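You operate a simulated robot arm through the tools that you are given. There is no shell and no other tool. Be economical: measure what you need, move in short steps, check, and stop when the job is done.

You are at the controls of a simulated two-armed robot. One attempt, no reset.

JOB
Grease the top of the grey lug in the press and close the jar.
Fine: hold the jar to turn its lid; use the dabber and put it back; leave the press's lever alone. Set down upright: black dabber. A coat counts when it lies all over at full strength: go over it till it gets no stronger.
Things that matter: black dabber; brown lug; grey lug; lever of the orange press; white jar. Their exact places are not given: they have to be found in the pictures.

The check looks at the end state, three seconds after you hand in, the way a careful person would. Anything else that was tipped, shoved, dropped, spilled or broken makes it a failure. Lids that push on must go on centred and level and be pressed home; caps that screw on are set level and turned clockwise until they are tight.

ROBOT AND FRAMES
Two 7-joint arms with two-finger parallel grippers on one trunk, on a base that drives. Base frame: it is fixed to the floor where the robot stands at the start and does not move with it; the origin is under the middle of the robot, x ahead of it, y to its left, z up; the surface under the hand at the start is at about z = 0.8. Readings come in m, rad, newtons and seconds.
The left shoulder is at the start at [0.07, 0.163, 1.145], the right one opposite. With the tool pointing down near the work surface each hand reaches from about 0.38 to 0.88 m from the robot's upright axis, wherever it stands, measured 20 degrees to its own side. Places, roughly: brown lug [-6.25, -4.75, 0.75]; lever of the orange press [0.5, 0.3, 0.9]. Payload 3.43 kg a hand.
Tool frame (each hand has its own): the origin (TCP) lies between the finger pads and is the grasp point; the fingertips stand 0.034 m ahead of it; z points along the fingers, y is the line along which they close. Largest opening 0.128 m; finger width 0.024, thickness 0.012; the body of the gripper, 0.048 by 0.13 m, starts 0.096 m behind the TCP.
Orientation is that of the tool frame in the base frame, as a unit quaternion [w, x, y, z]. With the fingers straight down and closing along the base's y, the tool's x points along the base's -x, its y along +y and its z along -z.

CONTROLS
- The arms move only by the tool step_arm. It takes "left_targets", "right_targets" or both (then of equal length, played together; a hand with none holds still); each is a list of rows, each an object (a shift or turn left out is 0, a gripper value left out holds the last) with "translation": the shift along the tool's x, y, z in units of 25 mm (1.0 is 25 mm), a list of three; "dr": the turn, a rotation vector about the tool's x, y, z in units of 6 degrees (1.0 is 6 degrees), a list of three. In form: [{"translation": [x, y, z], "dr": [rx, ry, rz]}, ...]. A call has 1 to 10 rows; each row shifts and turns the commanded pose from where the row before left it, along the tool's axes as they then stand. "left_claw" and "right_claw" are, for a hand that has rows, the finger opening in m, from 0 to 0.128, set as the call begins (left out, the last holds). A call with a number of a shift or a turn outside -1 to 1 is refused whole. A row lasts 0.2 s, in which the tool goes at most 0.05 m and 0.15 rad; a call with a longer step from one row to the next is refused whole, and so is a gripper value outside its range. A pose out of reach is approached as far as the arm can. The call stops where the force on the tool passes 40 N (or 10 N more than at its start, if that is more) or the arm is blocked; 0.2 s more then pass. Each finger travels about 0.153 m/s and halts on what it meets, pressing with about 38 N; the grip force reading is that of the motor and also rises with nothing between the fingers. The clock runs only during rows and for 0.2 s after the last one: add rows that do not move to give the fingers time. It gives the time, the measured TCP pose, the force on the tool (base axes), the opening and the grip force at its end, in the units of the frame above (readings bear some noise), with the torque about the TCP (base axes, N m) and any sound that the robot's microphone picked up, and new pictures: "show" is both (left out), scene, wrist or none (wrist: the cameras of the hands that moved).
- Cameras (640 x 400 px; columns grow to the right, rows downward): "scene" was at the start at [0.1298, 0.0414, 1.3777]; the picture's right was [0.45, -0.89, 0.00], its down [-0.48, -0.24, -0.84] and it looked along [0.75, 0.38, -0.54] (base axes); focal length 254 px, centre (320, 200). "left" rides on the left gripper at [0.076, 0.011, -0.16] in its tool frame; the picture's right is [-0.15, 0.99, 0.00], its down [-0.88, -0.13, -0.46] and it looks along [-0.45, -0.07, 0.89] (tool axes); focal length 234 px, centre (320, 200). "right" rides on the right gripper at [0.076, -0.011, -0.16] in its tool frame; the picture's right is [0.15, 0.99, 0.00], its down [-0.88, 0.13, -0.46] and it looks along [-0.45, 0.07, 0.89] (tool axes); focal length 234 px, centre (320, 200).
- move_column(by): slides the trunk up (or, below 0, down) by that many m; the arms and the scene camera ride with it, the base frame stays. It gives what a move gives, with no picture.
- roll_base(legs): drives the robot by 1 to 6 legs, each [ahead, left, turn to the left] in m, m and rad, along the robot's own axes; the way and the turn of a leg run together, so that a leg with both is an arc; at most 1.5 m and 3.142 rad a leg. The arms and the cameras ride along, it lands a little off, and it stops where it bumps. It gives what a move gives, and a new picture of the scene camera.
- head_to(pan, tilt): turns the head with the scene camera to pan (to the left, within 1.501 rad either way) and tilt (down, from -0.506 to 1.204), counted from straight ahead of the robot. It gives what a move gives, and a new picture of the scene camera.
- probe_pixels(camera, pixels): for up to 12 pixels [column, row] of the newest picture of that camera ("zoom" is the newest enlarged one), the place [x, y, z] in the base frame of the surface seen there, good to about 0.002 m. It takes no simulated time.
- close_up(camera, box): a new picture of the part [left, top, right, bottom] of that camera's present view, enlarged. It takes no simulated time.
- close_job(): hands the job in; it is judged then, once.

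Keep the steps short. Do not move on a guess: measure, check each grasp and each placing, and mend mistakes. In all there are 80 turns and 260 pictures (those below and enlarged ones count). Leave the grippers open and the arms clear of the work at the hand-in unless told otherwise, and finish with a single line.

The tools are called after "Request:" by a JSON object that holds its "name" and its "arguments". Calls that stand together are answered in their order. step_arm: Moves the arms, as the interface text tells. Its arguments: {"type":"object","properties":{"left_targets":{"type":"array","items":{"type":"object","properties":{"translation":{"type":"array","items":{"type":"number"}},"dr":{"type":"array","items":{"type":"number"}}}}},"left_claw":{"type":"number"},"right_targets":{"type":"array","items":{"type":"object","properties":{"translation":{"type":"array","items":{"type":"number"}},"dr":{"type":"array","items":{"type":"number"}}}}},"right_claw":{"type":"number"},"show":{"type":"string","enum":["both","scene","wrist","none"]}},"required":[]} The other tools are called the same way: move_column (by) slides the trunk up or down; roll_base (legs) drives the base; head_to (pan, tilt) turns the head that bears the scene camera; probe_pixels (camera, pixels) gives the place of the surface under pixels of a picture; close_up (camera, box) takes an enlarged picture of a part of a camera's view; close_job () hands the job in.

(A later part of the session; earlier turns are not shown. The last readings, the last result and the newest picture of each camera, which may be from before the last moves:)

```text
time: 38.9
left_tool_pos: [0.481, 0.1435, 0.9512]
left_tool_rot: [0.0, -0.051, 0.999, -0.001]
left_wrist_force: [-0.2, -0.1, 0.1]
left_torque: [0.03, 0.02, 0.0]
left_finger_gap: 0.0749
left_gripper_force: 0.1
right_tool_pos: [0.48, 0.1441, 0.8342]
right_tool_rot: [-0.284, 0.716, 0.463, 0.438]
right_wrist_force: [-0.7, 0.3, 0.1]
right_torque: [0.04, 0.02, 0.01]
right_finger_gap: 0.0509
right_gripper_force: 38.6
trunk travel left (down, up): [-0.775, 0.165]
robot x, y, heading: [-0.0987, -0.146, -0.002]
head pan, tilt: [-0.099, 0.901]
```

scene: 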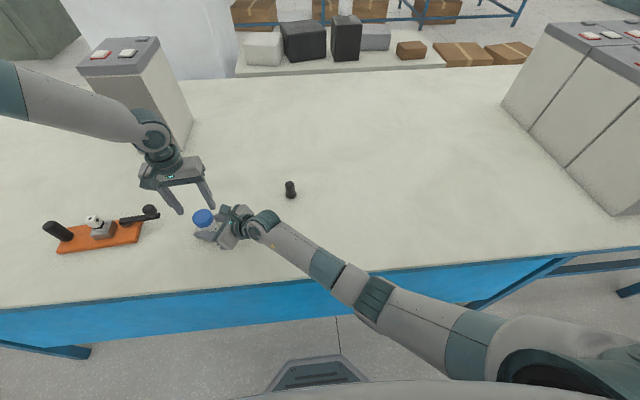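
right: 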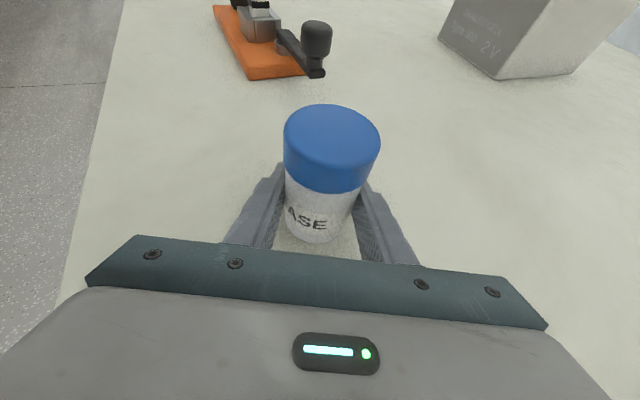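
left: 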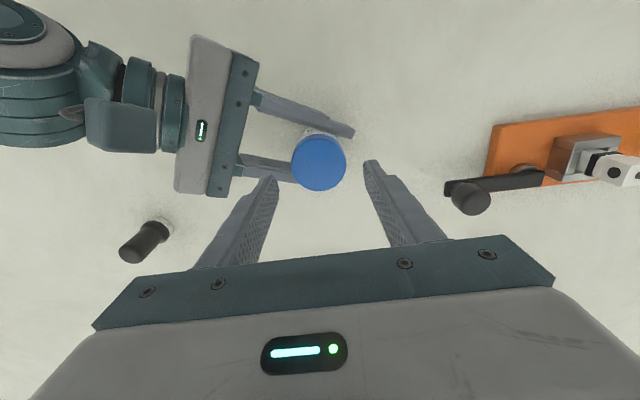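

The left hand is centred over the lid. I'll descend 45 mm so the fingertips sit around the lid at about z 0.872, then close.

Request:
{"name": "step_arm", "arguments": {"left_targets": [{"translation": [0, 0, 0.9]}, {"translation": [0, 0, 0.9]}, {}], "show": "wrist"}}

Request:
{"name": "step_arm", "arguments": {"left_targets": [{}, {}, {}], "left_claw": 0.04, "show": "both"}}

```text
time: 39.6
left_tool_pos: [0.472, 0.1543, 0.9214]
left_tool_rot: [0.0, -0.051, 0.999, -0.001]
left_wrist_force: [0.7, -1.8, 2.3]
left_torque: [-0.06, -0.08, 0.05]
left_finger_gap: 0.0762
left_gripper_force: 1.6
left hand out of reach, approached as far as the arm can: row 1, 2
right_tool_pos: [0.4793, 0.1438, 0.8331]
right_tool_rot: [-0.285, 0.715, 0.464, 0.438]
right_wrist_force: [-2.3, 2.3, -0.3]
right_torque: [-0.09, 0.01, 0.0]
right_finger_gap: 0.0509
right_gripper_force: 38.0
trunk travel left (down, up): [-0.775, 0.165]
robot x, y, heading: [-0.0977, -0.1469, -0.008]
head pan, tilt: [-0.099, 0.901]
```

left: 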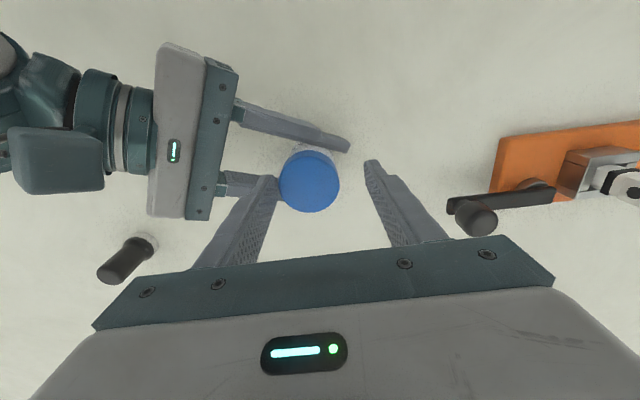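

```text
time: 40.5
left_tool_pos: [0.473, 0.1515, 0.9225]
left_tool_rot: [0.004, -0.051, 0.999, -0.003]
left_wrist_force: [11.0, -31.0, 3.6]
left_torque: [-1.7, -0.38, -0.12]
left_finger_gap: 0.0508
left_gripper_force: 37.9
right_tool_pos: [0.4782, 0.1451, 0.8334]
right_tool_rot: [-0.286, 0.714, 0.464, 0.438]
right_wrist_force: [-11.5, 31.3, 0.8]
right_torque: [-0.96, -0.58, 0.1]
right_finger_gap: 0.051
right_gripper_force: 37.9
trunk travel left (down, up): [-0.775, 0.165]
robot x, y, heading: [-0.1014, -0.1488, -0.002]
head pan, tilt: [-0.099, 0.901]
```

scene: 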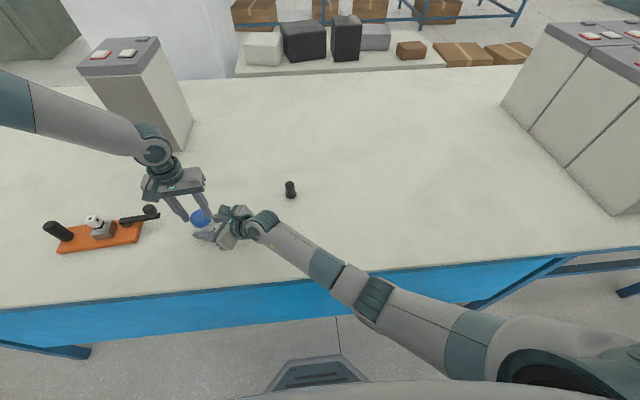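
left: 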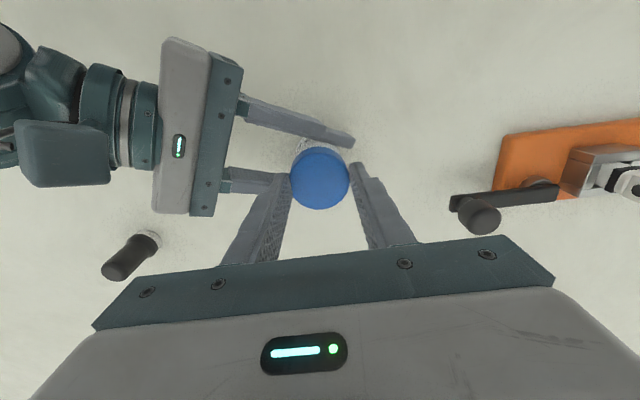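

I should have checked before closing. The left arm was again at its reach limit, 10 mm off axis, and the grip now pushes sideways at 31 N. I'll open the left hand, lift it and check the jar.

Request:
{"name": "step_arm", "arguments": {"left_targets": [{}, {}, {}], "left_claw": 0.078, "show": "none"}}

Request:
{"name": "step_arm", "arguments": {"left_targets": [{"translation": [0, 0, -0.9]}, {"translation": [0, 0, -0.9]}, {"translation": [0, 0, -0.9]}, {"translation": [0, 0, -0.9]}, {"translation": [0, 0, -0.9]}, {"translation": [0, 0, -0.9]}, {}], "show": "both"}}

Request:
{"name": "close_up", "arguments": {"camera": "right", "box": [220, 60, 440, 260]}}

```text
time: 41.2
left_tool_pos: [0.4713, 0.156, 0.9215]
left_tool_rot: [0.0, -0.052, 0.999, 0.001]
left_wrist_force: [0.3, -0.1, -0.5]
left_torque: [0.03, 0.02, -0.04]
left_finger_gap: 0.0783
left_gripper_force: 0.0
right_tool_pos: [0.4805, 0.1434, 0.8348]
right_tool_rot: [-0.283, 0.716, 0.462, 0.44]
right_wrist_force: [3.0, -2.8, 10.1]
right_torque: [0.2, -0.16, -0.09]
right_finger_gap: 0.0511
right_gripper_force: 38.0
trunk travel left (down, up): [-0.775, 0.165]
robot x, y, heading: [-0.0993, -0.151, -0.006]
head pan, tilt: [-0.099, 0.901]
```

```text
time: 42.9
left_tool_pos: [0.472, 0.1529, 1.0592]
left_tool_rot: [0.0, -0.052, 0.999, 0.0]
left_wrist_force: [0.4, 1.4, -0.3]
left_torque: [-0.01, 0.0, 0.0]
left_finger_gap: 0.0783
left_gripper_force: 0.0
right_tool_pos: [0.481, 0.1441, 0.835]
right_tool_rot: [-0.285, 0.715, 0.463, 0.439]
right_wrist_force: [3.0, -2.2, 12.9]
right_torque: [0.28, -0.11, -0.06]
right_finger_gap: 0.0508
right_gripper_force: 37.9
trunk travel left (down, up): [-0.775, 0.165]
robot x, y, heading: [-0.0986, -0.1484, -0.008]
head pan, tilt: [-0.099, 0.901]
```

scene: 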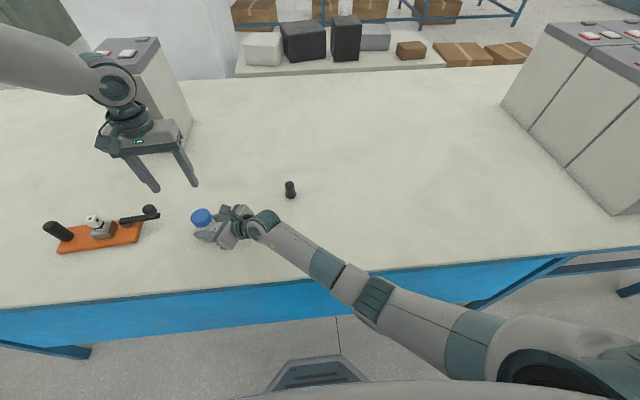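
left: 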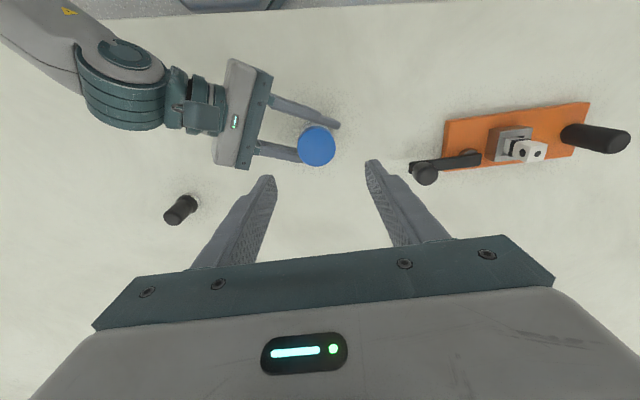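

```text
2.00 times, centred on (330, 160) of right
```

zoom: 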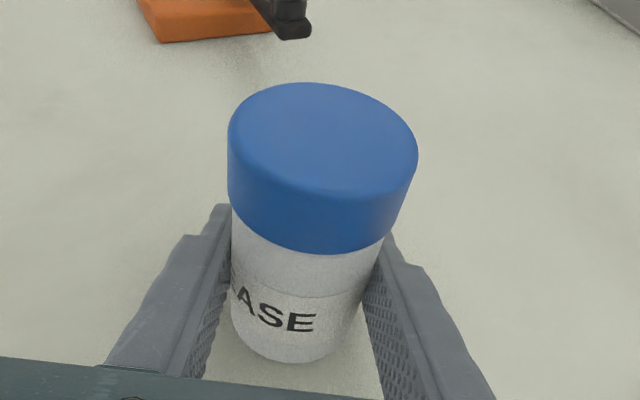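

The jar tipped slightly in the grip and its edge presses on the table at about 12 N. I'll release it so it settles flat, retract, check it, and shift the base another 0.15 m to the right.

Request:
{"name": "step_arm", "arguments": {"right_targets": [{}, {}, {}, {}], "right_claw": 0.12, "show": "wrist"}}

Request:
{"name": "step_arm", "arguments": {"right_targets": [{"translation": [0, 0, -0.86]}, {"translation": [0, 0, -0.86]}, {"translation": [0, 0, -0.86]}, {"translation": [0, 0, -0.86]}, {"translation": [0, 0, -0.86]}, {"translation": [0, 0, -0.86]}, {"translation": [0, 0, -0.86]}, {}], "show": "none"}}

Request:
{"name": "roll_base", "arguments": {"legs": [[0, -0.15, 0]]}}

```text
time: 43.9
left_tool_pos: [0.4719, 0.1532, 1.0583]
left_tool_rot: [0.0, -0.052, 0.999, 0.0]
left_wrist_force: [-0.4, 1.0, -0.3]
left_torque: [0.01, -0.02, 0.0]
left_finger_gap: 0.0779
left_gripper_force: 0.1
right_tool_pos: [0.4805, 0.1438, 0.8346]
right_tool_rot: [-0.284, 0.716, 0.463, 0.439]
right_wrist_force: [-0.3, -0.4, -0.1]
right_torque: [0.03, 0.03, -0.03]
right_finger_gap: 0.1202
right_gripper_force: 0.1
trunk travel left (down, up): [-0.775, 0.165]
robot x, y, heading: [-0.103, -0.1446, -0.002]
head pan, tilt: [-0.099, 0.901]
```

right: 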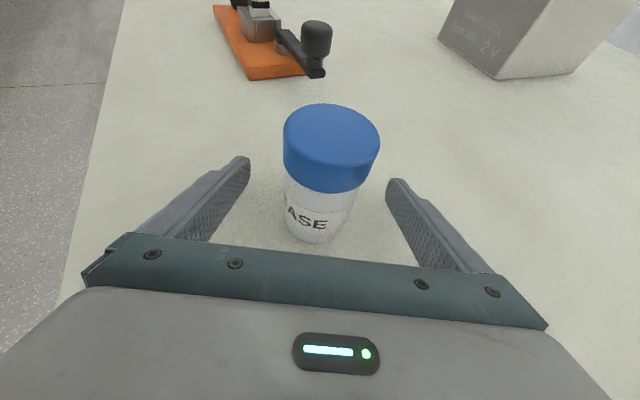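

```text
time: 45.6
left_tool_pos: [0.4728, 0.154, 1.0577]
left_tool_rot: [0.0, -0.051, 0.999, 0.0]
left_wrist_force: [0.8, -0.5, -0.7]
left_torque: [0.02, 0.03, 0.0]
left_finger_gap: 0.0779
left_gripper_force: 0.0
right_tool_pos: [0.4247, 0.0218, 0.902]
right_tool_rot: [-0.285, 0.715, 0.463, 0.439]
right_wrist_force: [0.2, -0.2, 0.2]
right_torque: [0.0, 0.0, 0.01]
right_finger_gap: 0.1198
right_gripper_force: 0.1
trunk travel left (down, up): [-0.775, 0.165]
robot x, y, heading: [-0.1035, -0.147, -0.009]
head pan, tilt: [-0.099, 0.901]
```

```text
time: 47.0
left_tool_pos: [0.4723, 0.0054, 1.0564]
left_tool_rot: [0.0, -0.053, 0.999, -0.001]
left_wrist_force: [-0.7, 0.3, -0.8]
left_torque: [-0.02, 0.0, -0.01]
left_finger_gap: 0.0777
left_gripper_force: 0.1
right_tool_pos: [0.4228, -0.1265, 0.9005]
right_tool_rot: [-0.284, 0.715, 0.464, 0.438]
right_wrist_force: [0.3, 1.0, -0.5]
right_torque: [0.02, 0.01, 0.03]
right_finger_gap: 0.1199
right_gripper_force: 0.0
trunk travel left (down, up): [-0.775, 0.165]
robot x, y, heading: [-0.1025, -0.2974, -0.001]
head pan, tilt: [-0.099, 0.901]
```

scene: 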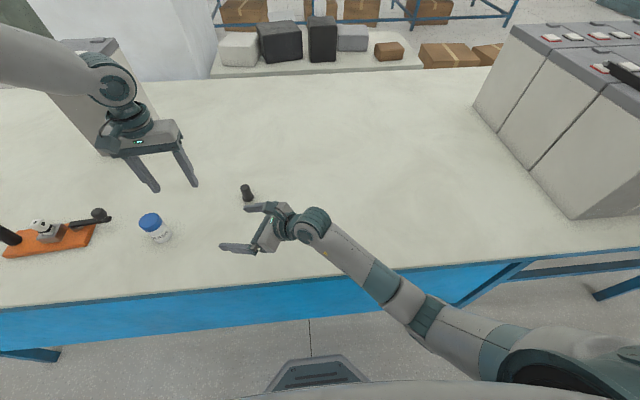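

Now I'll test the left arm's range over the jar with the fingers open. First I move above it and check, before descending.

Request:
{"name": "step_arm", "arguments": {"left_targets": [{"translation": [-0.15, 0.908, 0.3]}, {"translation": [-0.15, 0.908, 0.3]}, {"translation": [-0.15, 0.908, 0.3]}, {"translation": [-0.15, 0.908, 0.3]}, {"translation": [-0.15, 0.908, 0.3]}, {"translation": [-0.15, 0.908, 0.3]}, {"translation": [0, 0, 0.9]}, {"translation": [0, 0, 0.9]}, {}], "show": "wrist"}}

Request:
{"name": "probe_pixels", "arguments": {"camera": "left", "pixels": [[310, 160], [325, 165], [320, 150], [320, 180]]}}

```text
time: 49.0
left_tool_pos: [0.4809, 0.1437, 0.9688]
left_tool_rot: [-0.001, -0.053, 0.999, 0.0]
left_wrist_force: [0.6, -0.4, 0.0]
left_torque: [0.0, -0.02, -0.04]
left_finger_gap: 0.0777
left_gripper_force: 0.1
right_tool_pos: [0.4233, -0.1278, 0.9015]
right_tool_rot: [-0.285, 0.715, 0.464, 0.439]
right_wrist_force: [-0.4, 0.0, 0.3]
right_torque: [-0.03, 0.0, 0.0]
right_finger_gap: 0.1203
right_gripper_force: 0.1
trunk travel left (down, up): [-0.775, 0.165]
robot x, y, heading: [-0.0984, -0.2968, -0.005]
head pan, tilt: [-0.099, 0.901]
```

left: 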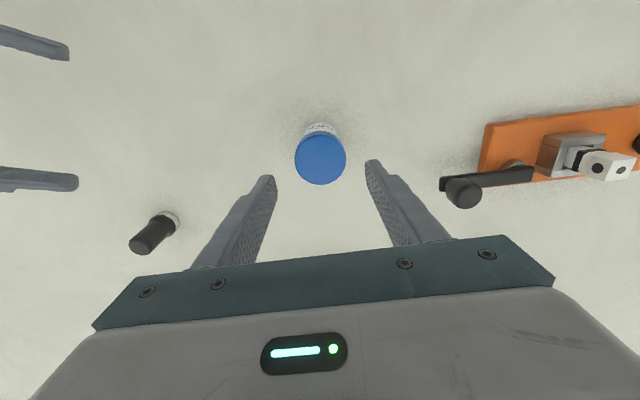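

```text
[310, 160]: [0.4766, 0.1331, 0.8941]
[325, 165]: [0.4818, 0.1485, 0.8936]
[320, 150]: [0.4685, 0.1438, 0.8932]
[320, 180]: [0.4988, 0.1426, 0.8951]
```

Centred. I'll descend to z 0.906 with the fingers open (13 mm clearance each side) and check that it gets there exactly.

Request:
{"name": "step_arm", "arguments": {"left_targets": [{"translation": [0.04, 0, 0.84]}, {"translation": [0, 0, 0.84]}, {"translation": [0, 0, 0.84]}, {}], "show": "wrist"}}

```text
time: 50.0
left_tool_pos: [0.4785, 0.142, 0.9049]
left_tool_rot: [0.0, -0.052, 0.999, 0.0]
left_wrist_force: [-0.4, -0.6, -0.1]
left_torque: [-0.04, -0.02, -0.01]
left_finger_gap: 0.0778
left_gripper_force: 0.0
right_tool_pos: [0.423, -0.1279, 0.9026]
right_tool_rot: [-0.285, 0.715, 0.465, 0.438]
right_wrist_force: [0.8, -0.7, 1.1]
right_torque: [0.02, 0.0, -0.04]
right_finger_gap: 0.1199
right_gripper_force: 0.0
trunk travel left (down, up): [-0.775, 0.165]
robot x, y, heading: [-0.0988, -0.2957, -0.001]
head pan, tilt: [-0.099, 0.901]
```

left: 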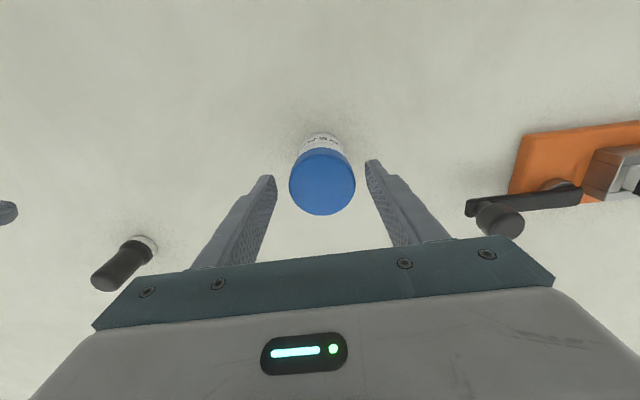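

Reached. Now I'll test a 60° counter-clockwise yaw sweep with open fingers.

Request:
{"name": "step_arm", "arguments": {"left_targets": [{"dr": [0, 0, -1]}, {"dr": [0, 0, -1]}, {"dr": [0, 0, -1]}, {"dr": [0, 0, -1]}, {"dr": [0, 0, -1]}, {"dr": [0, 0, -1]}, {"dr": [0, 0, -1]}, {"dr": [0, 0, -1]}, {"dr": [0, 0, -1]}, {"dr": [0, 0, -1]}], "show": "none"}}

Request:
{"name": "step_arm", "arguments": {"left_targets": [{"dr": [0, 0, -1]}, {"dr": [0, 0, -1]}, {"dr": [0, 0, -1]}, {"dr": [0, 0, -1]}, {"dr": [0, 0, -1]}, {"dr": [0, 0, -1]}, {"dr": [0, 0, -1]}, {}], "show": "both"}}

```text
time: 52.2
left_tool_pos: [0.4791, 0.1416, 0.9057]
left_tool_rot: [0.0, -0.545, 0.839, 0.0]
left_wrist_force: [0.5, 0.2, -0.2]
left_torque: [0.02, -0.01, -0.01]
left_finger_gap: 0.0781
left_gripper_force: 0.1
right_tool_pos: [0.4235, -0.1277, 0.9018]
right_tool_rot: [-0.285, 0.715, 0.464, 0.439]
right_wrist_force: [-0.1, 0.6, 0.1]
right_torque: [-0.02, 0.0, -0.01]
right_finger_gap: 0.1203
right_gripper_force: 0.2
trunk travel left (down, up): [-0.775, 0.165]
robot x, y, heading: [-0.0998, -0.2999, 0.004]
head pan, tilt: [-0.099, 0.901]
```

```text
time: 54.0
left_tool_pos: [0.4797, 0.1427, 0.9044]
left_tool_rot: [0.0, 0.809, -0.587, 0.0]
left_wrist_force: [0.3, 0.1, -0.9]
left_torque: [0.0, 0.01, -0.01]
left_finger_gap: 0.078
left_gripper_force: 0.0
right_tool_pos: [0.4231, -0.1276, 0.9021]
right_tool_rot: [-0.284, 0.716, 0.464, 0.438]
right_wrist_force: [-0.1, 0.3, 0.1]
right_torque: [0.03, -0.01, 0.0]
right_finger_gap: 0.1202
right_gripper_force: 0.0
trunk travel left (down, up): [-0.775, 0.165]
robot x, y, heading: [-0.0991, -0.2992, -0.002]
head pan, tilt: [-0.099, 0.901]
```

scene: 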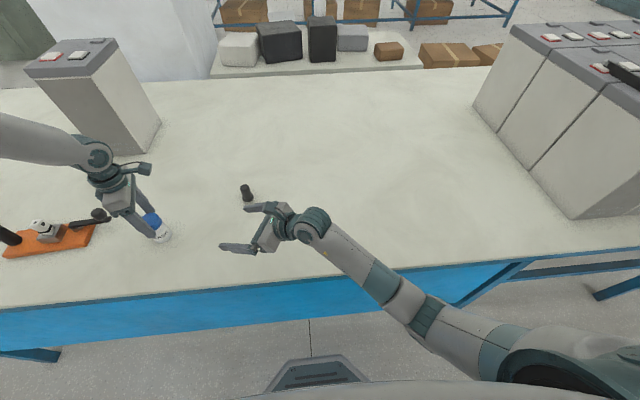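
left: 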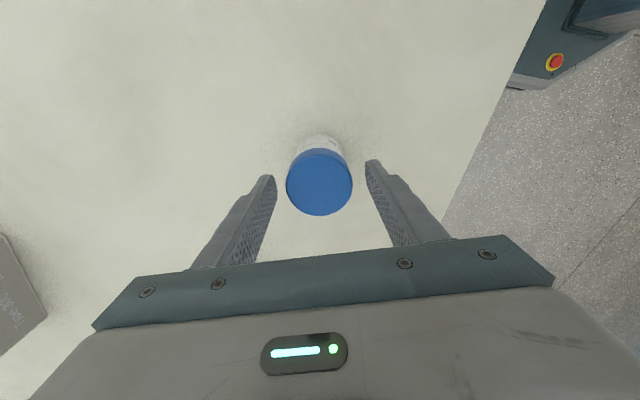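

The full yaw range works. I'll rotate the left hand back while moving the right hand to its pre-grasp point.

Request:
{"name": "step_arm", "arguments": {"left_targets": [{"dr": [0, 0, 1]}, {"dr": [0, 0, 1]}, {"dr": [0, 0, 1]}, {"dr": [0, 0, 1]}, {"dr": [0, 0, 1]}, {"dr": [0, 0, 1]}, {"dr": [0, 0, 1]}, {"dr": [0, 0, 1]}, {"dr": [0, 0, 1]}, {"dr": [0, 0, 1]}], "right_targets": [{}, {}, {}, {"translation": [0.39, -0.405, 0.811]}, {"translation": [0.39, -0.405, 0.811]}, {"translation": [0.39, -0.405, 0.811]}, {"translation": [0.39, -0.405, 0.811]}, {"translation": [0.39, -0.405, 0.811]}, {"translation": [0.39, -0.405, 0.811]}, {}], "show": "none"}}

Request:
{"name": "step_arm", "arguments": {"left_targets": [{"dr": [0, 0, 1]}, {"dr": [0, 0, 1]}, {"dr": [0, 0, 1]}, {"dr": [0, 0, 1]}, {"dr": [0, 0, 1]}, {"dr": [0, 0, 1]}, {"dr": [0, 0, 1]}, {}], "show": "both"}}

Request:
{"name": "close_up", "arguments": {"camera": "right", "box": [220, 20, 440, 220]}}

```text
time: 56.2
left_tool_pos: [0.4779, 0.1411, 0.9043]
left_tool_rot: [0.0, -0.406, 0.914, 0.0]
left_wrist_force: [0.1, -0.2, -0.5]
left_torque: [0.0, 0.01, 0.04]
left_finger_gap: 0.0782
left_gripper_force: 0.1
right_tool_pos: [0.4279, 0.007, 0.8836]
right_tool_rot: [-0.273, 0.721, 0.466, 0.434]
right_wrist_force: [0.2, 0.0, 0.2]
right_torque: [0.0, 0.01, 0.01]
right_finger_gap: 0.1202
right_gripper_force: 0.1
trunk travel left (down, up): [-0.775, 0.165]
robot x, y, heading: [-0.0975, -0.3014, 0.001]
head pan, tilt: [-0.099, 0.901]
```

```text
time: 58.0
left_tool_pos: [0.4789, 0.1434, 0.9046]
left_tool_rot: [-0.001, -0.051, 0.999, 0.0]
left_wrist_force: [0.7, 1.1, 0.0]
left_torque: [0.01, 0.02, 0.0]
left_finger_gap: 0.0782
left_gripper_force: 0.0
right_tool_pos: [0.428, 0.0077, 0.8889]
right_tool_rot: [-0.274, 0.72, 0.465, 0.436]
right_wrist_force: [0.2, -0.2, -0.8]
right_torque: [0.01, 0.0, 0.04]
right_finger_gap: 0.1199
right_gripper_force: 0.1
trunk travel left (down, up): [-0.775, 0.165]
robot x, y, heading: [-0.103, -0.2974, -0.002]
head pan, tilt: [-0.099, 0.901]
```

scene: 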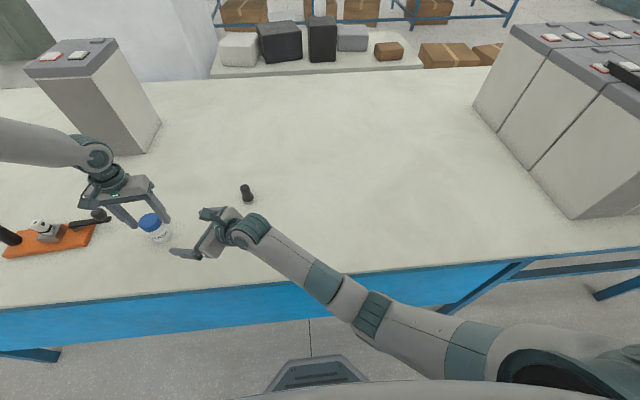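
left: 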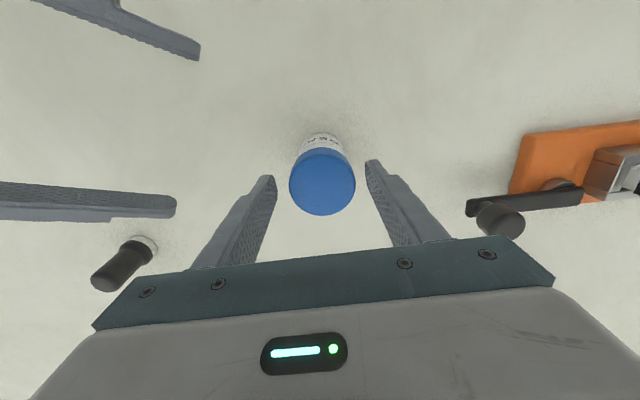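

```text
2.00 times, centred on (330, 120) of right
```

zoom: 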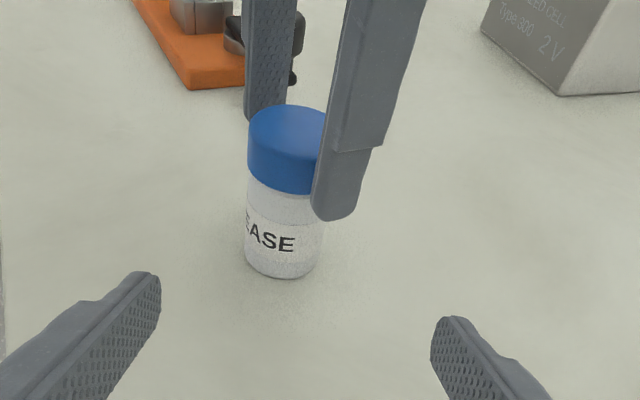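

The right hand is about 15 mm off target, so something may be touching. I'll probe the forearm height over the edge.

Request:
{"name": "probe_pixels", "arguments": {"camera": "scene", "pixels": [[262, 228], [285, 248], [305, 265], [325, 283], [350, 302], [375, 318], [410, 340]]}}

Request:
{"name": "step_arm", "arguments": {"right_targets": [{}, {}, {}], "show": "none"}}

```text
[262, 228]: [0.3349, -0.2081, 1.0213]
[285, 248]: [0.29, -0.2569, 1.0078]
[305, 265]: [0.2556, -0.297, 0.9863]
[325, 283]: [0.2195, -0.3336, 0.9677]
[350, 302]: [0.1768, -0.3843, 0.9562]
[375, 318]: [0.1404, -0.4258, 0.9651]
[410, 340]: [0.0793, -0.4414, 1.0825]
```

```text
time: 58.8
left_tool_pos: [0.4795, 0.142, 0.9053]
left_tool_rot: [0.0, -0.053, 0.999, 0.0]
left_wrist_force: [0.1, -0.2, -0.5]
left_torque: [0.0, 0.01, 0.01]
left_finger_gap: 0.0779
left_gripper_force: 0.0
right_tool_pos: [0.43, 0.0084, 0.8894]
right_tool_rot: [-0.274, 0.719, 0.466, 0.436]
right_wrist_force: [-0.3, 0.2, 0.0]
right_torque: [-0.02, 0.0, 0.01]
right_finger_gap: 0.1199
right_gripper_force: 0.1
trunk travel left (down, up): [-0.775, 0.165]
robot x, y, heading: [-0.1035, -0.2976, -0.004]
head pan, tilt: [-0.099, 0.901]
```

The forearm is clear (z ≈ 1.0 over the edge). I'll compute from the measured pose and advance with correction, open.

Request:
{"name": "step_arm", "arguments": {"right_targets": [{"translation": [0.248, -0.155, 0.761]}, {"translation": [0.248, -0.155, 0.761]}, {"translation": [0.248, -0.155, 0.761]}, {"translation": [0, 0, 0.761]}, {"translation": [0, 0, 0.761]}, {"translation": [0, 0, 0.761]}, {"translation": [0, 0, 0.761]}, {"translation": [0, 0, 0.761]}, {}], "show": "both"}}

```text
time: 59.7
left_tool_pos: [0.4789, 0.14, 0.9055]
left_tool_rot: [0.0, -0.053, 0.999, 0.001]
left_wrist_force: [0.2, -0.5, -0.5]
left_torque: [-0.06, 0.01, 0.0]
left_finger_gap: 0.0779
left_gripper_force: 0.1
right_tool_pos: [0.4696, 0.0106, 0.8314]
right_tool_rot: [-0.239, 0.739, 0.465, 0.425]
right_wrist_force: [-19.9, -40.2, 30.8]
right_torque: [0.78, 2.04, 2.91]
right_finger_gap: 0.1195
right_gripper_force: 0.1
trunk travel left (down, up): [-0.775, 0.165]
robot x, y, heading: [-0.098, -0.2992, -0.006]
head pan, tilt: [-0.099, 0.901]
stopped in row 4 (right hand): the force on the tool passed its limit at 60 N (the readings are from after the stop); the commanded pose is now the measured one
```

scene: 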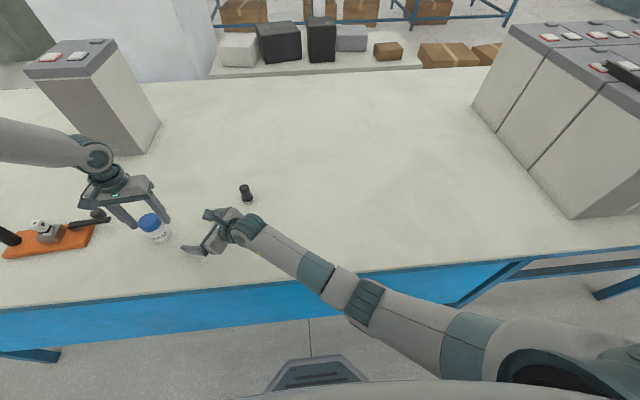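
right: 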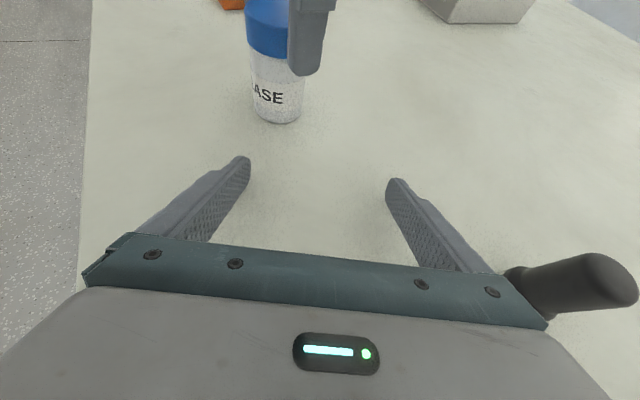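

The right hand is blocked in +y, and the wrist reading comes from its fingertip touching the table. I'll back it off and up, then look down at the arm to find what blocks it.

Request:
{"name": "step_arm", "arguments": {"right_targets": [{"translation": [0.5, 0, -0.8]}, {"translation": [0.5, 0, -0.8]}, {"translation": [0.5, 0, -0.8]}, {}], "show": "none"}}

Request:
{"name": "head_to", "arguments": {"pan": -0.3, "tilt": 1.2}}

```text
time: 60.7
left_tool_pos: [0.4785, 0.142, 0.9036]
left_tool_rot: [0.0, -0.052, 0.999, -0.001]
left_wrist_force: [0.4, 0.5, -0.1]
left_torque: [0.0, 0.01, -0.01]
left_finger_gap: 0.078
left_gripper_force: 0.1
right_tool_pos: [0.4521, -0.0133, 0.8926]
right_tool_rot: [-0.238, 0.74, 0.466, 0.423]
right_wrist_force: [-0.5, 0.1, -0.1]
right_torque: [0.03, 0.0, 0.02]
right_finger_gap: 0.12
right_gripper_force: 0.1
trunk travel left (down, up): [-0.775, 0.165]
robot x, y, heading: [-0.096, -0.298, 0.0]
head pan, tilt: [-0.099, 0.901]
```

```text
time: 61.5
left_tool_pos: [0.4795, 0.1417, 0.9042]
left_tool_rot: [0.0, -0.052, 0.999, 0.0]
left_wrist_force: [0.2, -0.9, -1.1]
left_torque: [0.0, -0.02, -0.03]
left_finger_gap: 0.0781
left_gripper_force: 0.1
right_tool_pos: [0.4521, -0.0135, 0.8914]
right_tool_rot: [-0.238, 0.74, 0.466, 0.423]
right_wrist_force: [-0.3, 0.1, -0.4]
right_torque: [-0.04, -0.01, -0.02]
right_finger_gap: 0.1204
right_gripper_force: 0.1
trunk travel left (down, up): [-0.775, 0.165]
robot x, y, heading: [-0.1039, -0.2955, -0.004]
head pan, tilt: [-0.3, 1.201]
```

scene: 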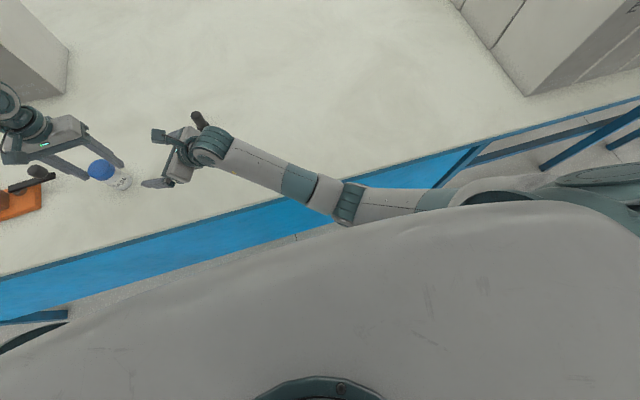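

The elbow is folded up against the torso, and that is what blocks the right arm. I'll lift the left hand, then back the base 0.08 m and shift it 0.06 m left so both arms extend more.

Request:
{"name": "step_arm", "arguments": {"left_targets": [{"translation": [0, 0, -1]}, {"translation": [0, 0, -1]}, {"translation": [0, 0, -1]}, {"translation": [0, 0, -1]}, {"translation": [0, 0, -1]}, {"translation": [0, 0, -1]}, {}], "show": "none"}}

Request:
{"name": "roll_base", "arguments": {"legs": [[-0.08, 0.06, 0]]}}

Request:
{"name": "head_to", "arguments": {"pan": 0.1, "tilt": 0.85}}

```text
time: 63.1
left_tool_pos: [0.4788, 0.1416, 1.0547]
left_tool_rot: [-0.001, -0.053, 0.999, 0.0]
left_wrist_force: [0.9, -0.5, 1.4]
left_torque: [0.03, 0.01, -0.03]
left_finger_gap: 0.078
left_gripper_force: 0.0
right_tool_pos: [0.4519, -0.0136, 0.8916]
right_tool_rot: [-0.238, 0.739, 0.466, 0.423]
right_wrist_force: [-0.9, 0.2, -0.3]
right_torque: [-0.01, 0.0, 0.02]
right_finger_gap: 0.1201
right_gripper_force: 0.2
trunk travel left (down, up): [-0.775, 0.165]
robot x, y, heading: [-0.0989, -0.2987, -0.002]
head pan, tilt: [-0.3, 1.201]
```

```text
time: 64.3
left_tool_pos: [0.4007, 0.2021, 1.0533]
left_tool_rot: [0.0, -0.053, 0.999, 0.001]
left_wrist_force: [-0.4, 0.5, -0.3]
left_torque: [0.0, 0.02, -0.01]
left_finger_gap: 0.078
left_gripper_force: 0.0
right_tool_pos: [0.374, 0.0466, 0.8916]
right_tool_rot: [-0.237, 0.74, 0.465, 0.423]
right_wrist_force: [0.9, 0.0, 0.3]
right_torque: [0.01, -0.02, 0.01]
right_finger_gap: 0.12
right_gripper_force: 0.0
trunk travel left (down, up): [-0.775, 0.165]
robot x, y, heading: [-0.1843, -0.2369, -0.002]
head pan, tilt: [-0.3, 1.201]
```

scene: 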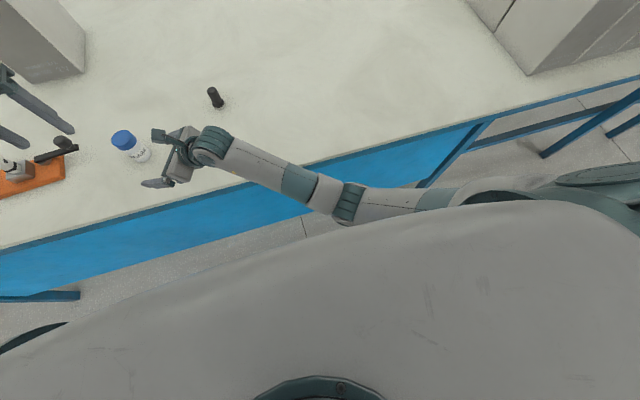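

```text
time: 65.2
left_tool_pos: [0.4005, 0.2016, 1.0542]
left_tool_rot: [0.0, -0.053, 0.999, 0.0]
left_wrist_force: [0.4, -0.5, -0.6]
left_torque: [0.01, 0.0, 0.0]
left_finger_gap: 0.0778
left_gripper_force: 0.0
right_tool_pos: [0.3736, 0.0462, 0.8923]
right_tool_rot: [-0.238, 0.74, 0.466, 0.423]
right_wrist_force: [-0.6, 0.3, 0.7]
right_torque: [0.0, 0.01, 0.0]
right_finger_gap: 0.1201
right_gripper_force: 0.0
trunk travel left (down, up): [-0.775, 0.165]
robot x, y, heading: [-0.1803, -0.2374, -0.003]
head pan, tilt: [0.099, 0.85]
```

scene: 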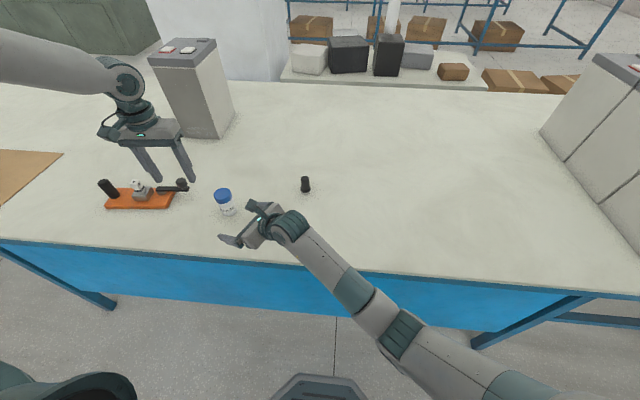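

The jar and dabber are undisturbed. I'll straighten the right hand's drifted orientation (5° pitch, 3° roll) and go to the pre-grasp point.

Request:
{"name": "step_arm", "arguments": {"right_targets": [{"dr": [0, 0.85, 0.47]}, {"translation": [0.188, 0.938, -0.066]}, {"translation": [0.188, 0.938, -0.066]}, {}], "show": "wrist"}}

Request:
{"name": "probe_pixels", "arguments": {"camera": "right", "pixels": [[327, 98], [327, 106], [322, 120], [321, 150]]}}

```text
time: 66.2
left_tool_pos: [0.3996, 0.2023, 1.0539]
left_tool_rot: [0.0, -0.053, 0.999, 0.0]
left_wrist_force: [0.6, 0.2, -0.1]
left_torque: [0.0, 0.0, -0.01]
left_finger_gap: 0.0781
left_gripper_force: 0.0
right_tool_pos: [0.4136, 0.0268, 0.9029]
right_tool_rot: [-0.269, 0.731, 0.437, 0.45]
right_wrist_force: [-0.1, 0.5, 1.0]
right_torque: [0.01, -0.01, -0.01]
right_finger_gap: 0.1202
right_gripper_force: 0.0
trunk travel left (down, up): [-0.775, 0.165]
robot x, y, heading: [-0.1782, -0.2427, 0.002]
head pan, tilt: [0.099, 0.85]
```

right: 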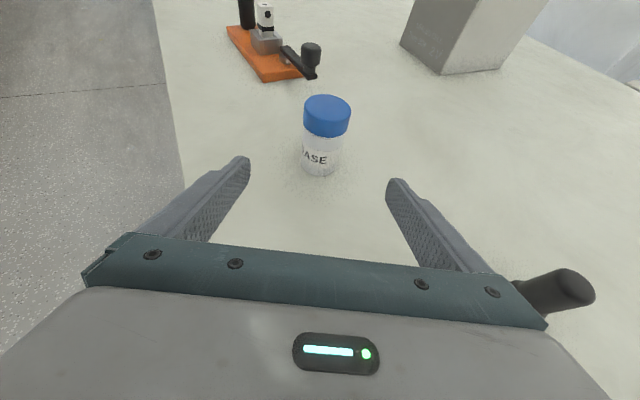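

```text
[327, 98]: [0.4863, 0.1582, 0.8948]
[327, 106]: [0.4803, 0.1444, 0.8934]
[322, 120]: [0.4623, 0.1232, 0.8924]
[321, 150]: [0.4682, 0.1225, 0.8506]
```

The jar body is at about (0.480,0.1445). I'll advance 0.152 m and check before gripping.

Request:
{"name": "step_arm", "arguments": {"right_targets": [{"translation": [0, 0.016, 0.867]}, {"translation": [0, 0.016, 0.867]}, {"translation": [0, 0.016, 0.867]}, {"translation": [0, 0.016, 0.867]}, {"translation": [0, 0.016, 0.867]}, {"translation": [0, 0.016, 0.867]}, {"translation": [0, 0.016, 0.867]}, {}], "show": "none"}}

Request:
{"name": "step_arm", "arguments": {"left_targets": [{"translation": [-0.9, -0.85, 0]}, {"translation": [-0.9, -0.85, 0]}, {"translation": [-0.9, -0.85, 0]}, {"translation": [-0.28, 0, 0.9]}, {"translation": [0, 0, 0.9]}, {"translation": [0, 0, 0.9]}, {}], "show": "both"}}

```text
time: 67.6
left_tool_pos: [0.3988, 0.1995, 1.0546]
left_tool_rot: [0.0, -0.052, 0.999, 0.001]
left_wrist_force: [1.0, 1.4, -0.1]
left_torque: [-0.1, 0.06, -0.01]
left_finger_gap: 0.0782
left_gripper_force: 0.1
right_tool_pos: [0.4892, 0.0932, 0.8273]
right_tool_rot: [-0.254, 0.739, 0.432, 0.45]
right_wrist_force: [-33.6, -54.1, 45.1]
right_torque: [1.46, 2.78, 4.15]
right_finger_gap: 0.1199
right_gripper_force: 0.2
trunk travel left (down, up): [-0.775, 0.165]
robot x, y, heading: [-0.1799, -0.2362, -0.002]
head pan, tilt: [0.099, 0.85]
stopped in row 7 (right hand): the force on the tool passed its limit at 69 N (the readings are from after the stop); the commanded pose is now the measured one
```

```text
time: 69.2
left_tool_pos: [0.4808, 0.1447, 0.9874]
left_tool_rot: [0.001, -0.051, 0.999, 0.001]
left_wrist_force: [0.4, -1.2, 0.6]
left_torque: [-0.02, 0.01, -0.01]
left_finger_gap: 0.0777
left_gripper_force: 0.1
right_tool_pos: [0.4879, 0.0954, 0.8272]
right_tool_rot: [-0.253, 0.739, 0.433, 0.45]
right_wrist_force: [4.9, -0.3, 25.3]
right_torque: [1.24, 0.87, -0.27]
right_finger_gap: 0.1173
right_gripper_force: 0.0
trunk travel left (down, up): [-0.775, 0.165]
robot x, y, heading: [-0.1823, -0.2398, -0.007]
head pan, tilt: [0.099, 0.85]
```

scene: 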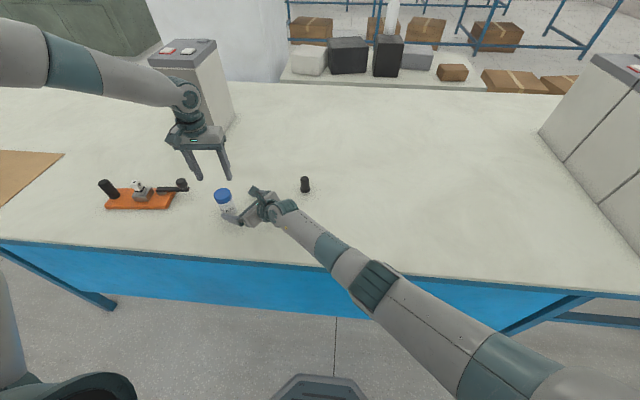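
left: 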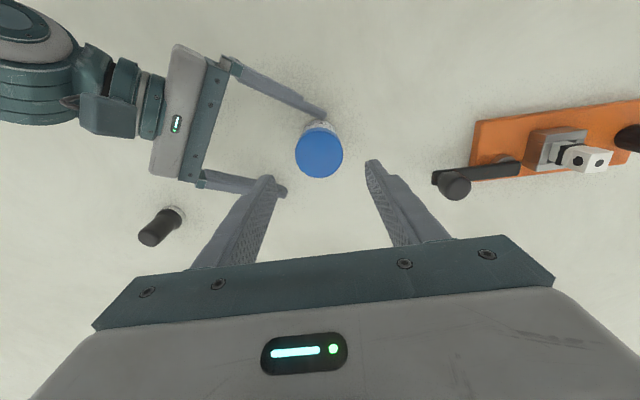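

The right hand is blocked in +y again, at about y ≈ 0.33 relative to the robot; the upper arm is probably against the chest. I'll retract it, move the base to an intermediate spot, and yaw the hand more toward +y so the elbow swings outward. Left hand lifts first.

Request:
{"name": "step_arm", "arguments": {"right_targets": [{"translation": [0.4, 0, -0.6]}, {"translation": [0.1, 0, -0.9]}, {"translation": [0, 0, -0.9]}, {"translation": [0, 0, -0.9]}, {"translation": [0, 0, -0.9]}, {}], "left_targets": [{"translation": [0, 0, -0.8]}, {"translation": [0, 0, -0.8]}, {"translation": [0, 0, -0.8]}, {}, {}, {}], "show": "wrist"}}

Request:
{"name": "roll_base", "arguments": {"legs": [[-0.03, 0.045, 0]]}}

Request:
{"name": "step_arm", "arguments": {"right_targets": [{"dr": [0.81, 0.015, -0.43]}, {"dr": [0.81, 0.015, -0.43]}, {"dr": [0.81, 0.015, -0.43]}, {"dr": [0.81, 0.015, -0.43]}, {}], "show": "both"}}

```text
time: 70.6
left_tool_pos: [0.4802, 0.1456, 1.0468]
left_tool_rot: [-0.001, -0.051, 0.999, 0.0]
left_wrist_force: [0.8, -0.1, -0.7]
left_torque: [0.02, -0.02, 0.05]
left_finger_gap: 0.0781
left_gripper_force: 0.1
right_tool_pos: [0.4453, 0.0223, 0.8839]
right_tool_rot: [-0.252, 0.741, 0.433, 0.447]
right_wrist_force: [0.2, -0.1, 0.7]
right_torque: [0.03, 0.02, -0.02]
right_finger_gap: 0.1201
right_gripper_force: 0.1
trunk travel left (down, up): [-0.775, 0.165]
robot x, y, heading: [-0.1773, -0.2393, 0.002]
head pan, tilt: [0.099, 0.85]
```

right: 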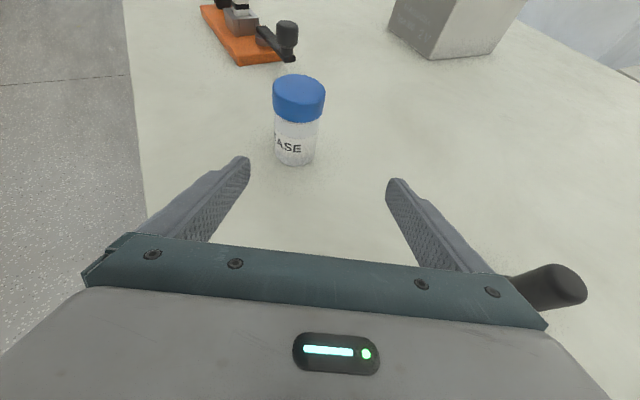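
left: 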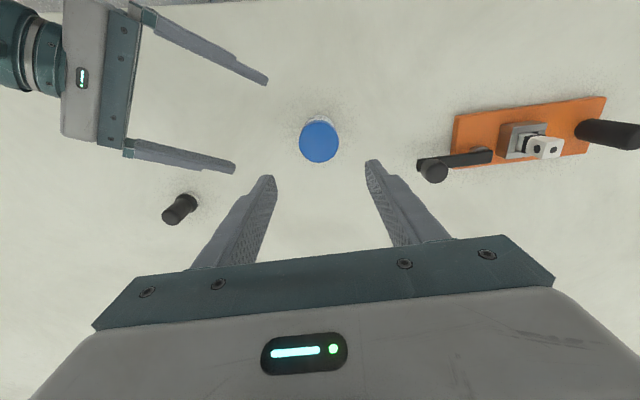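

```text
time: 71.6
left_tool_pos: [0.4534, 0.1868, 1.046]
left_tool_rot: [-0.001, -0.052, 0.999, 0.002]
left_wrist_force: [0.0, 0.3, -0.4]
left_torque: [0.03, 0.0, 0.0]
left_finger_gap: 0.078
left_gripper_force: 0.1
right_tool_pos: [0.4171, 0.0641, 0.8827]
right_tool_rot: [-0.253, 0.741, 0.431, 0.449]
right_wrist_force: [-0.1, -0.1, 0.2]
right_torque: [0.01, 0.04, 0.01]
right_finger_gap: 0.1201
right_gripper_force: 0.0
trunk travel left (down, up): [-0.775, 0.165]
robot x, y, heading: [-0.2097, -0.1946, -0.003]
head pan, tilt: [0.099, 0.85]
```

scene: 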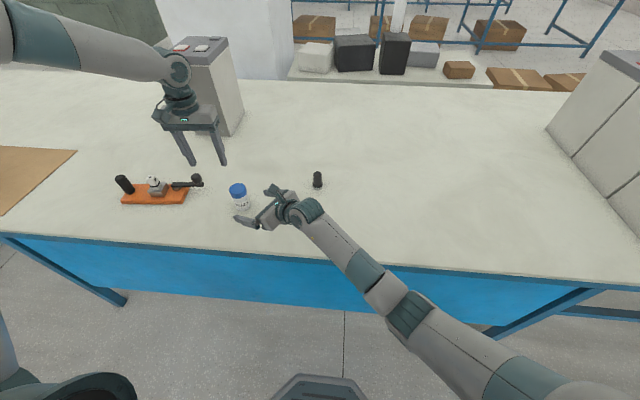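

```text
time: 72.8
left_tool_pos: [0.4518, 0.1909, 1.0474]
left_tool_rot: [0.0, -0.051, 0.999, -0.001]
left_wrist_force: [0.0, 0.9, -0.2]
left_torque: [-0.01, 0.02, 0.01]
left_finger_gap: 0.0779
left_gripper_force: 0.0
right_tool_pos: [0.4157, 0.0668, 0.8828]
right_tool_rot: [-0.333, 0.645, 0.566, 0.392]
right_wrist_force: [-0.1, -0.4, -0.2]
right_torque: [0.01, 0.0, -0.01]
right_finger_gap: 0.1199
right_gripper_force: 0.0
trunk travel left (down, up): [-0.775, 0.165]
robot x, y, heading: [-0.2083, -0.1956, -0.002]
head pan, tilt: [0.099, 0.85]
```

scene: 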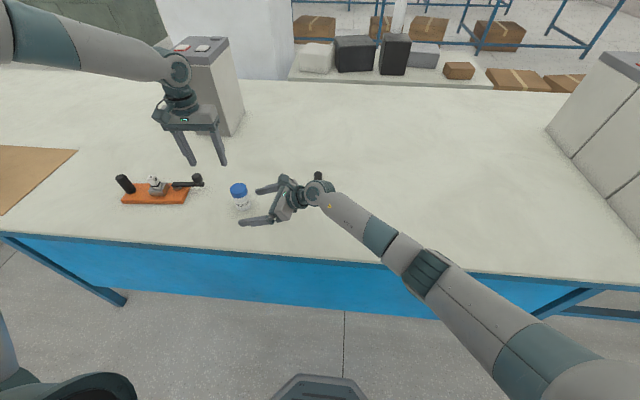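
right: 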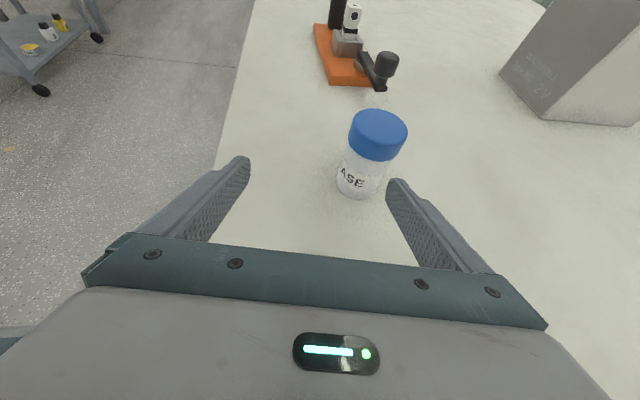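

Right yaw is now 81°, tilt 28°. I'll shift laterally 52 mm to line up with the jar, then check.

Request:
{"name": "step_arm", "arguments": {"right_targets": [{"translation": [-0.05, 1, 0]}, {"translation": [-0.05, 1, 0]}, {"translation": [0, 0.09, 0]}, {}], "show": "wrist"}}

Request:
{"name": "step_arm", "arguments": {"right_targets": [{"translation": [0, 0, 0.79]}, {"translation": [0, 0, 0.79]}, {"translation": [0, 0, 0.79]}, {"translation": [0, 0, 0.79]}, {"translation": [0, 0, 0.79]}, {}], "show": "both"}}

```text
time: 73.8
left_tool_pos: [0.4519, 0.1892, 1.0457]
left_tool_rot: [0.0, -0.052, 0.999, 0.0]
left_wrist_force: [-0.1, -0.1, 0.7]
left_torque: [-0.03, 0.02, -0.04]
left_finger_gap: 0.0781
left_gripper_force: 0.0
right_tool_pos: [0.4698, 0.0577, 0.8824]
right_tool_rot: [-0.334, 0.644, 0.566, 0.391]
right_wrist_force: [0.2, -0.1, -0.1]
right_torque: [0.0, 0.04, 0.01]
right_finger_gap: 0.12
right_gripper_force: 0.0
trunk travel left (down, up): [-0.775, 0.165]
robot x, y, heading: [-0.2075, -0.1911, 0.001]
head pan, tilt: [0.099, 0.85]
```

right: 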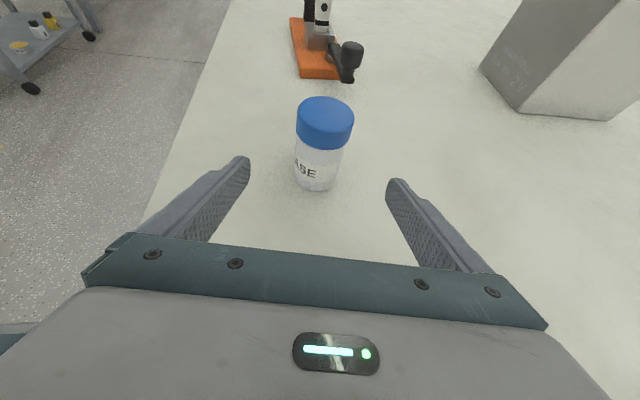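

```text
time: 75.2
left_tool_pos: [0.4519, 0.1901, 1.0474]
left_tool_rot: [0.001, -0.052, 0.999, 0.0]
left_wrist_force: [-0.5, 0.7, 0.6]
left_torque: [-0.03, -0.01, -0.02]
left_finger_gap: 0.0779
left_gripper_force: 0.1
right_tool_pos: [0.466, 0.1371, 0.8389]
right_tool_rot: [-0.334, 0.644, 0.566, 0.391]
right_wrist_force: [-0.4, -0.6, 0.2]
right_torque: [0.01, 0.04, 0.01]
right_finger_gap: 0.12
right_gripper_force: 0.2
right hand out of reach, approached as far as the arm can: row 5
trunk travel left (down, up): [-0.775, 0.165]
robot x, y, heading: [-0.2077, -0.1931, -0.009]
head pan, tilt: [0.099, 0.85]
```

scene: 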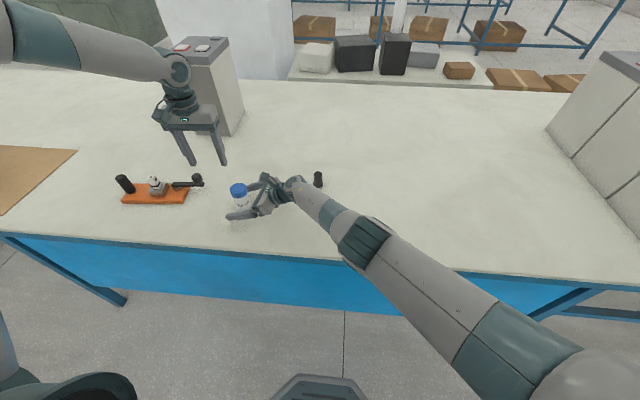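
right: 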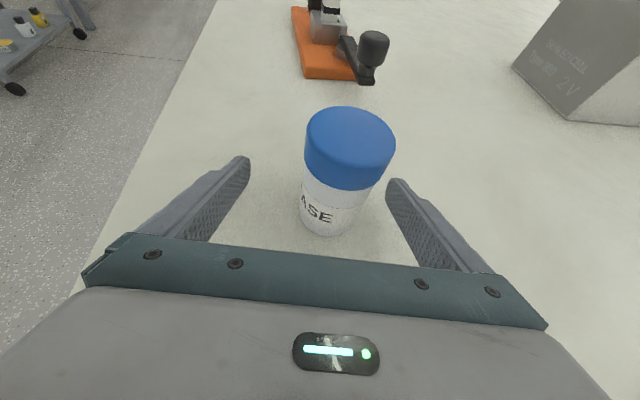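

This nearly got there: TCP (0.466,0.137), with the jar inside the fingers and 20 mm+ to spare each side, but the arm is at full stretch. I'll nudge the base forward 0.04 m in two parts, after pulling the hand straight back.

Request:
{"name": "step_arm", "arguments": {"right_targets": [{"translation": [0, 0, -0.9]}, {"translation": [0, 0, -0.9]}, {"translation": [0, 0, -0.9]}, {}], "show": "none"}}

Request:
{"name": "roll_base", "arguments": {"legs": [[0.04, 0.0, 0]]}}

```text
time: 76.2
left_tool_pos: [0.4516, 0.1891, 1.0454]
left_tool_rot: [0.0, -0.051, 0.999, 0.0]
left_wrist_force: [-0.2, -0.8, -0.3]
left_torque: [-0.02, 0.04, 0.01]
left_finger_gap: 0.0781
left_gripper_force: 0.2
right_tool_pos: [0.459, 0.0799, 0.8698]
right_tool_rot: [-0.334, 0.645, 0.566, 0.391]
right_wrist_force: [-0.7, 0.1, -0.6]
right_torque: [0.02, 0.06, 0.01]
right_finger_gap: 0.12
right_gripper_force: 0.0
trunk travel left (down, up): [-0.775, 0.165]
robot x, y, heading: [-0.2085, -0.1925, -0.002]
head pan, tilt: [0.099, 0.85]
```

```text
time: 77.0
left_tool_pos: [0.4859, 0.1909, 1.0507]
left_tool_rot: [0.002, -0.051, 0.999, 0.001]
left_wrist_force: [-0.9, -0.1, 0.0]
left_torque: [-0.02, -0.03, 0.01]
left_finger_gap: 0.0781
left_gripper_force: 0.0
right_tool_pos: [0.4937, 0.0793, 0.8735]
right_tool_rot: [-0.334, 0.643, 0.567, 0.392]
right_wrist_force: [0.4, 0.7, -0.1]
right_torque: [-0.03, -0.01, -0.04]
right_finger_gap: 0.1201
right_gripper_force: 0.1
trunk travel left (down, up): [-0.775, 0.165]
robot x, y, heading: [-0.1724, -0.1933, -0.004]
head pan, tilt: [0.099, 0.85]
```

scene: 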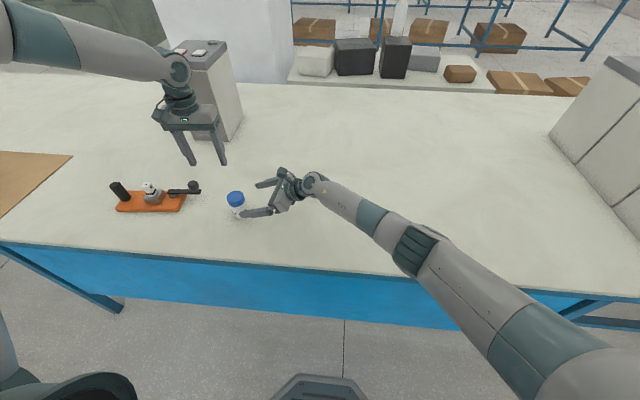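

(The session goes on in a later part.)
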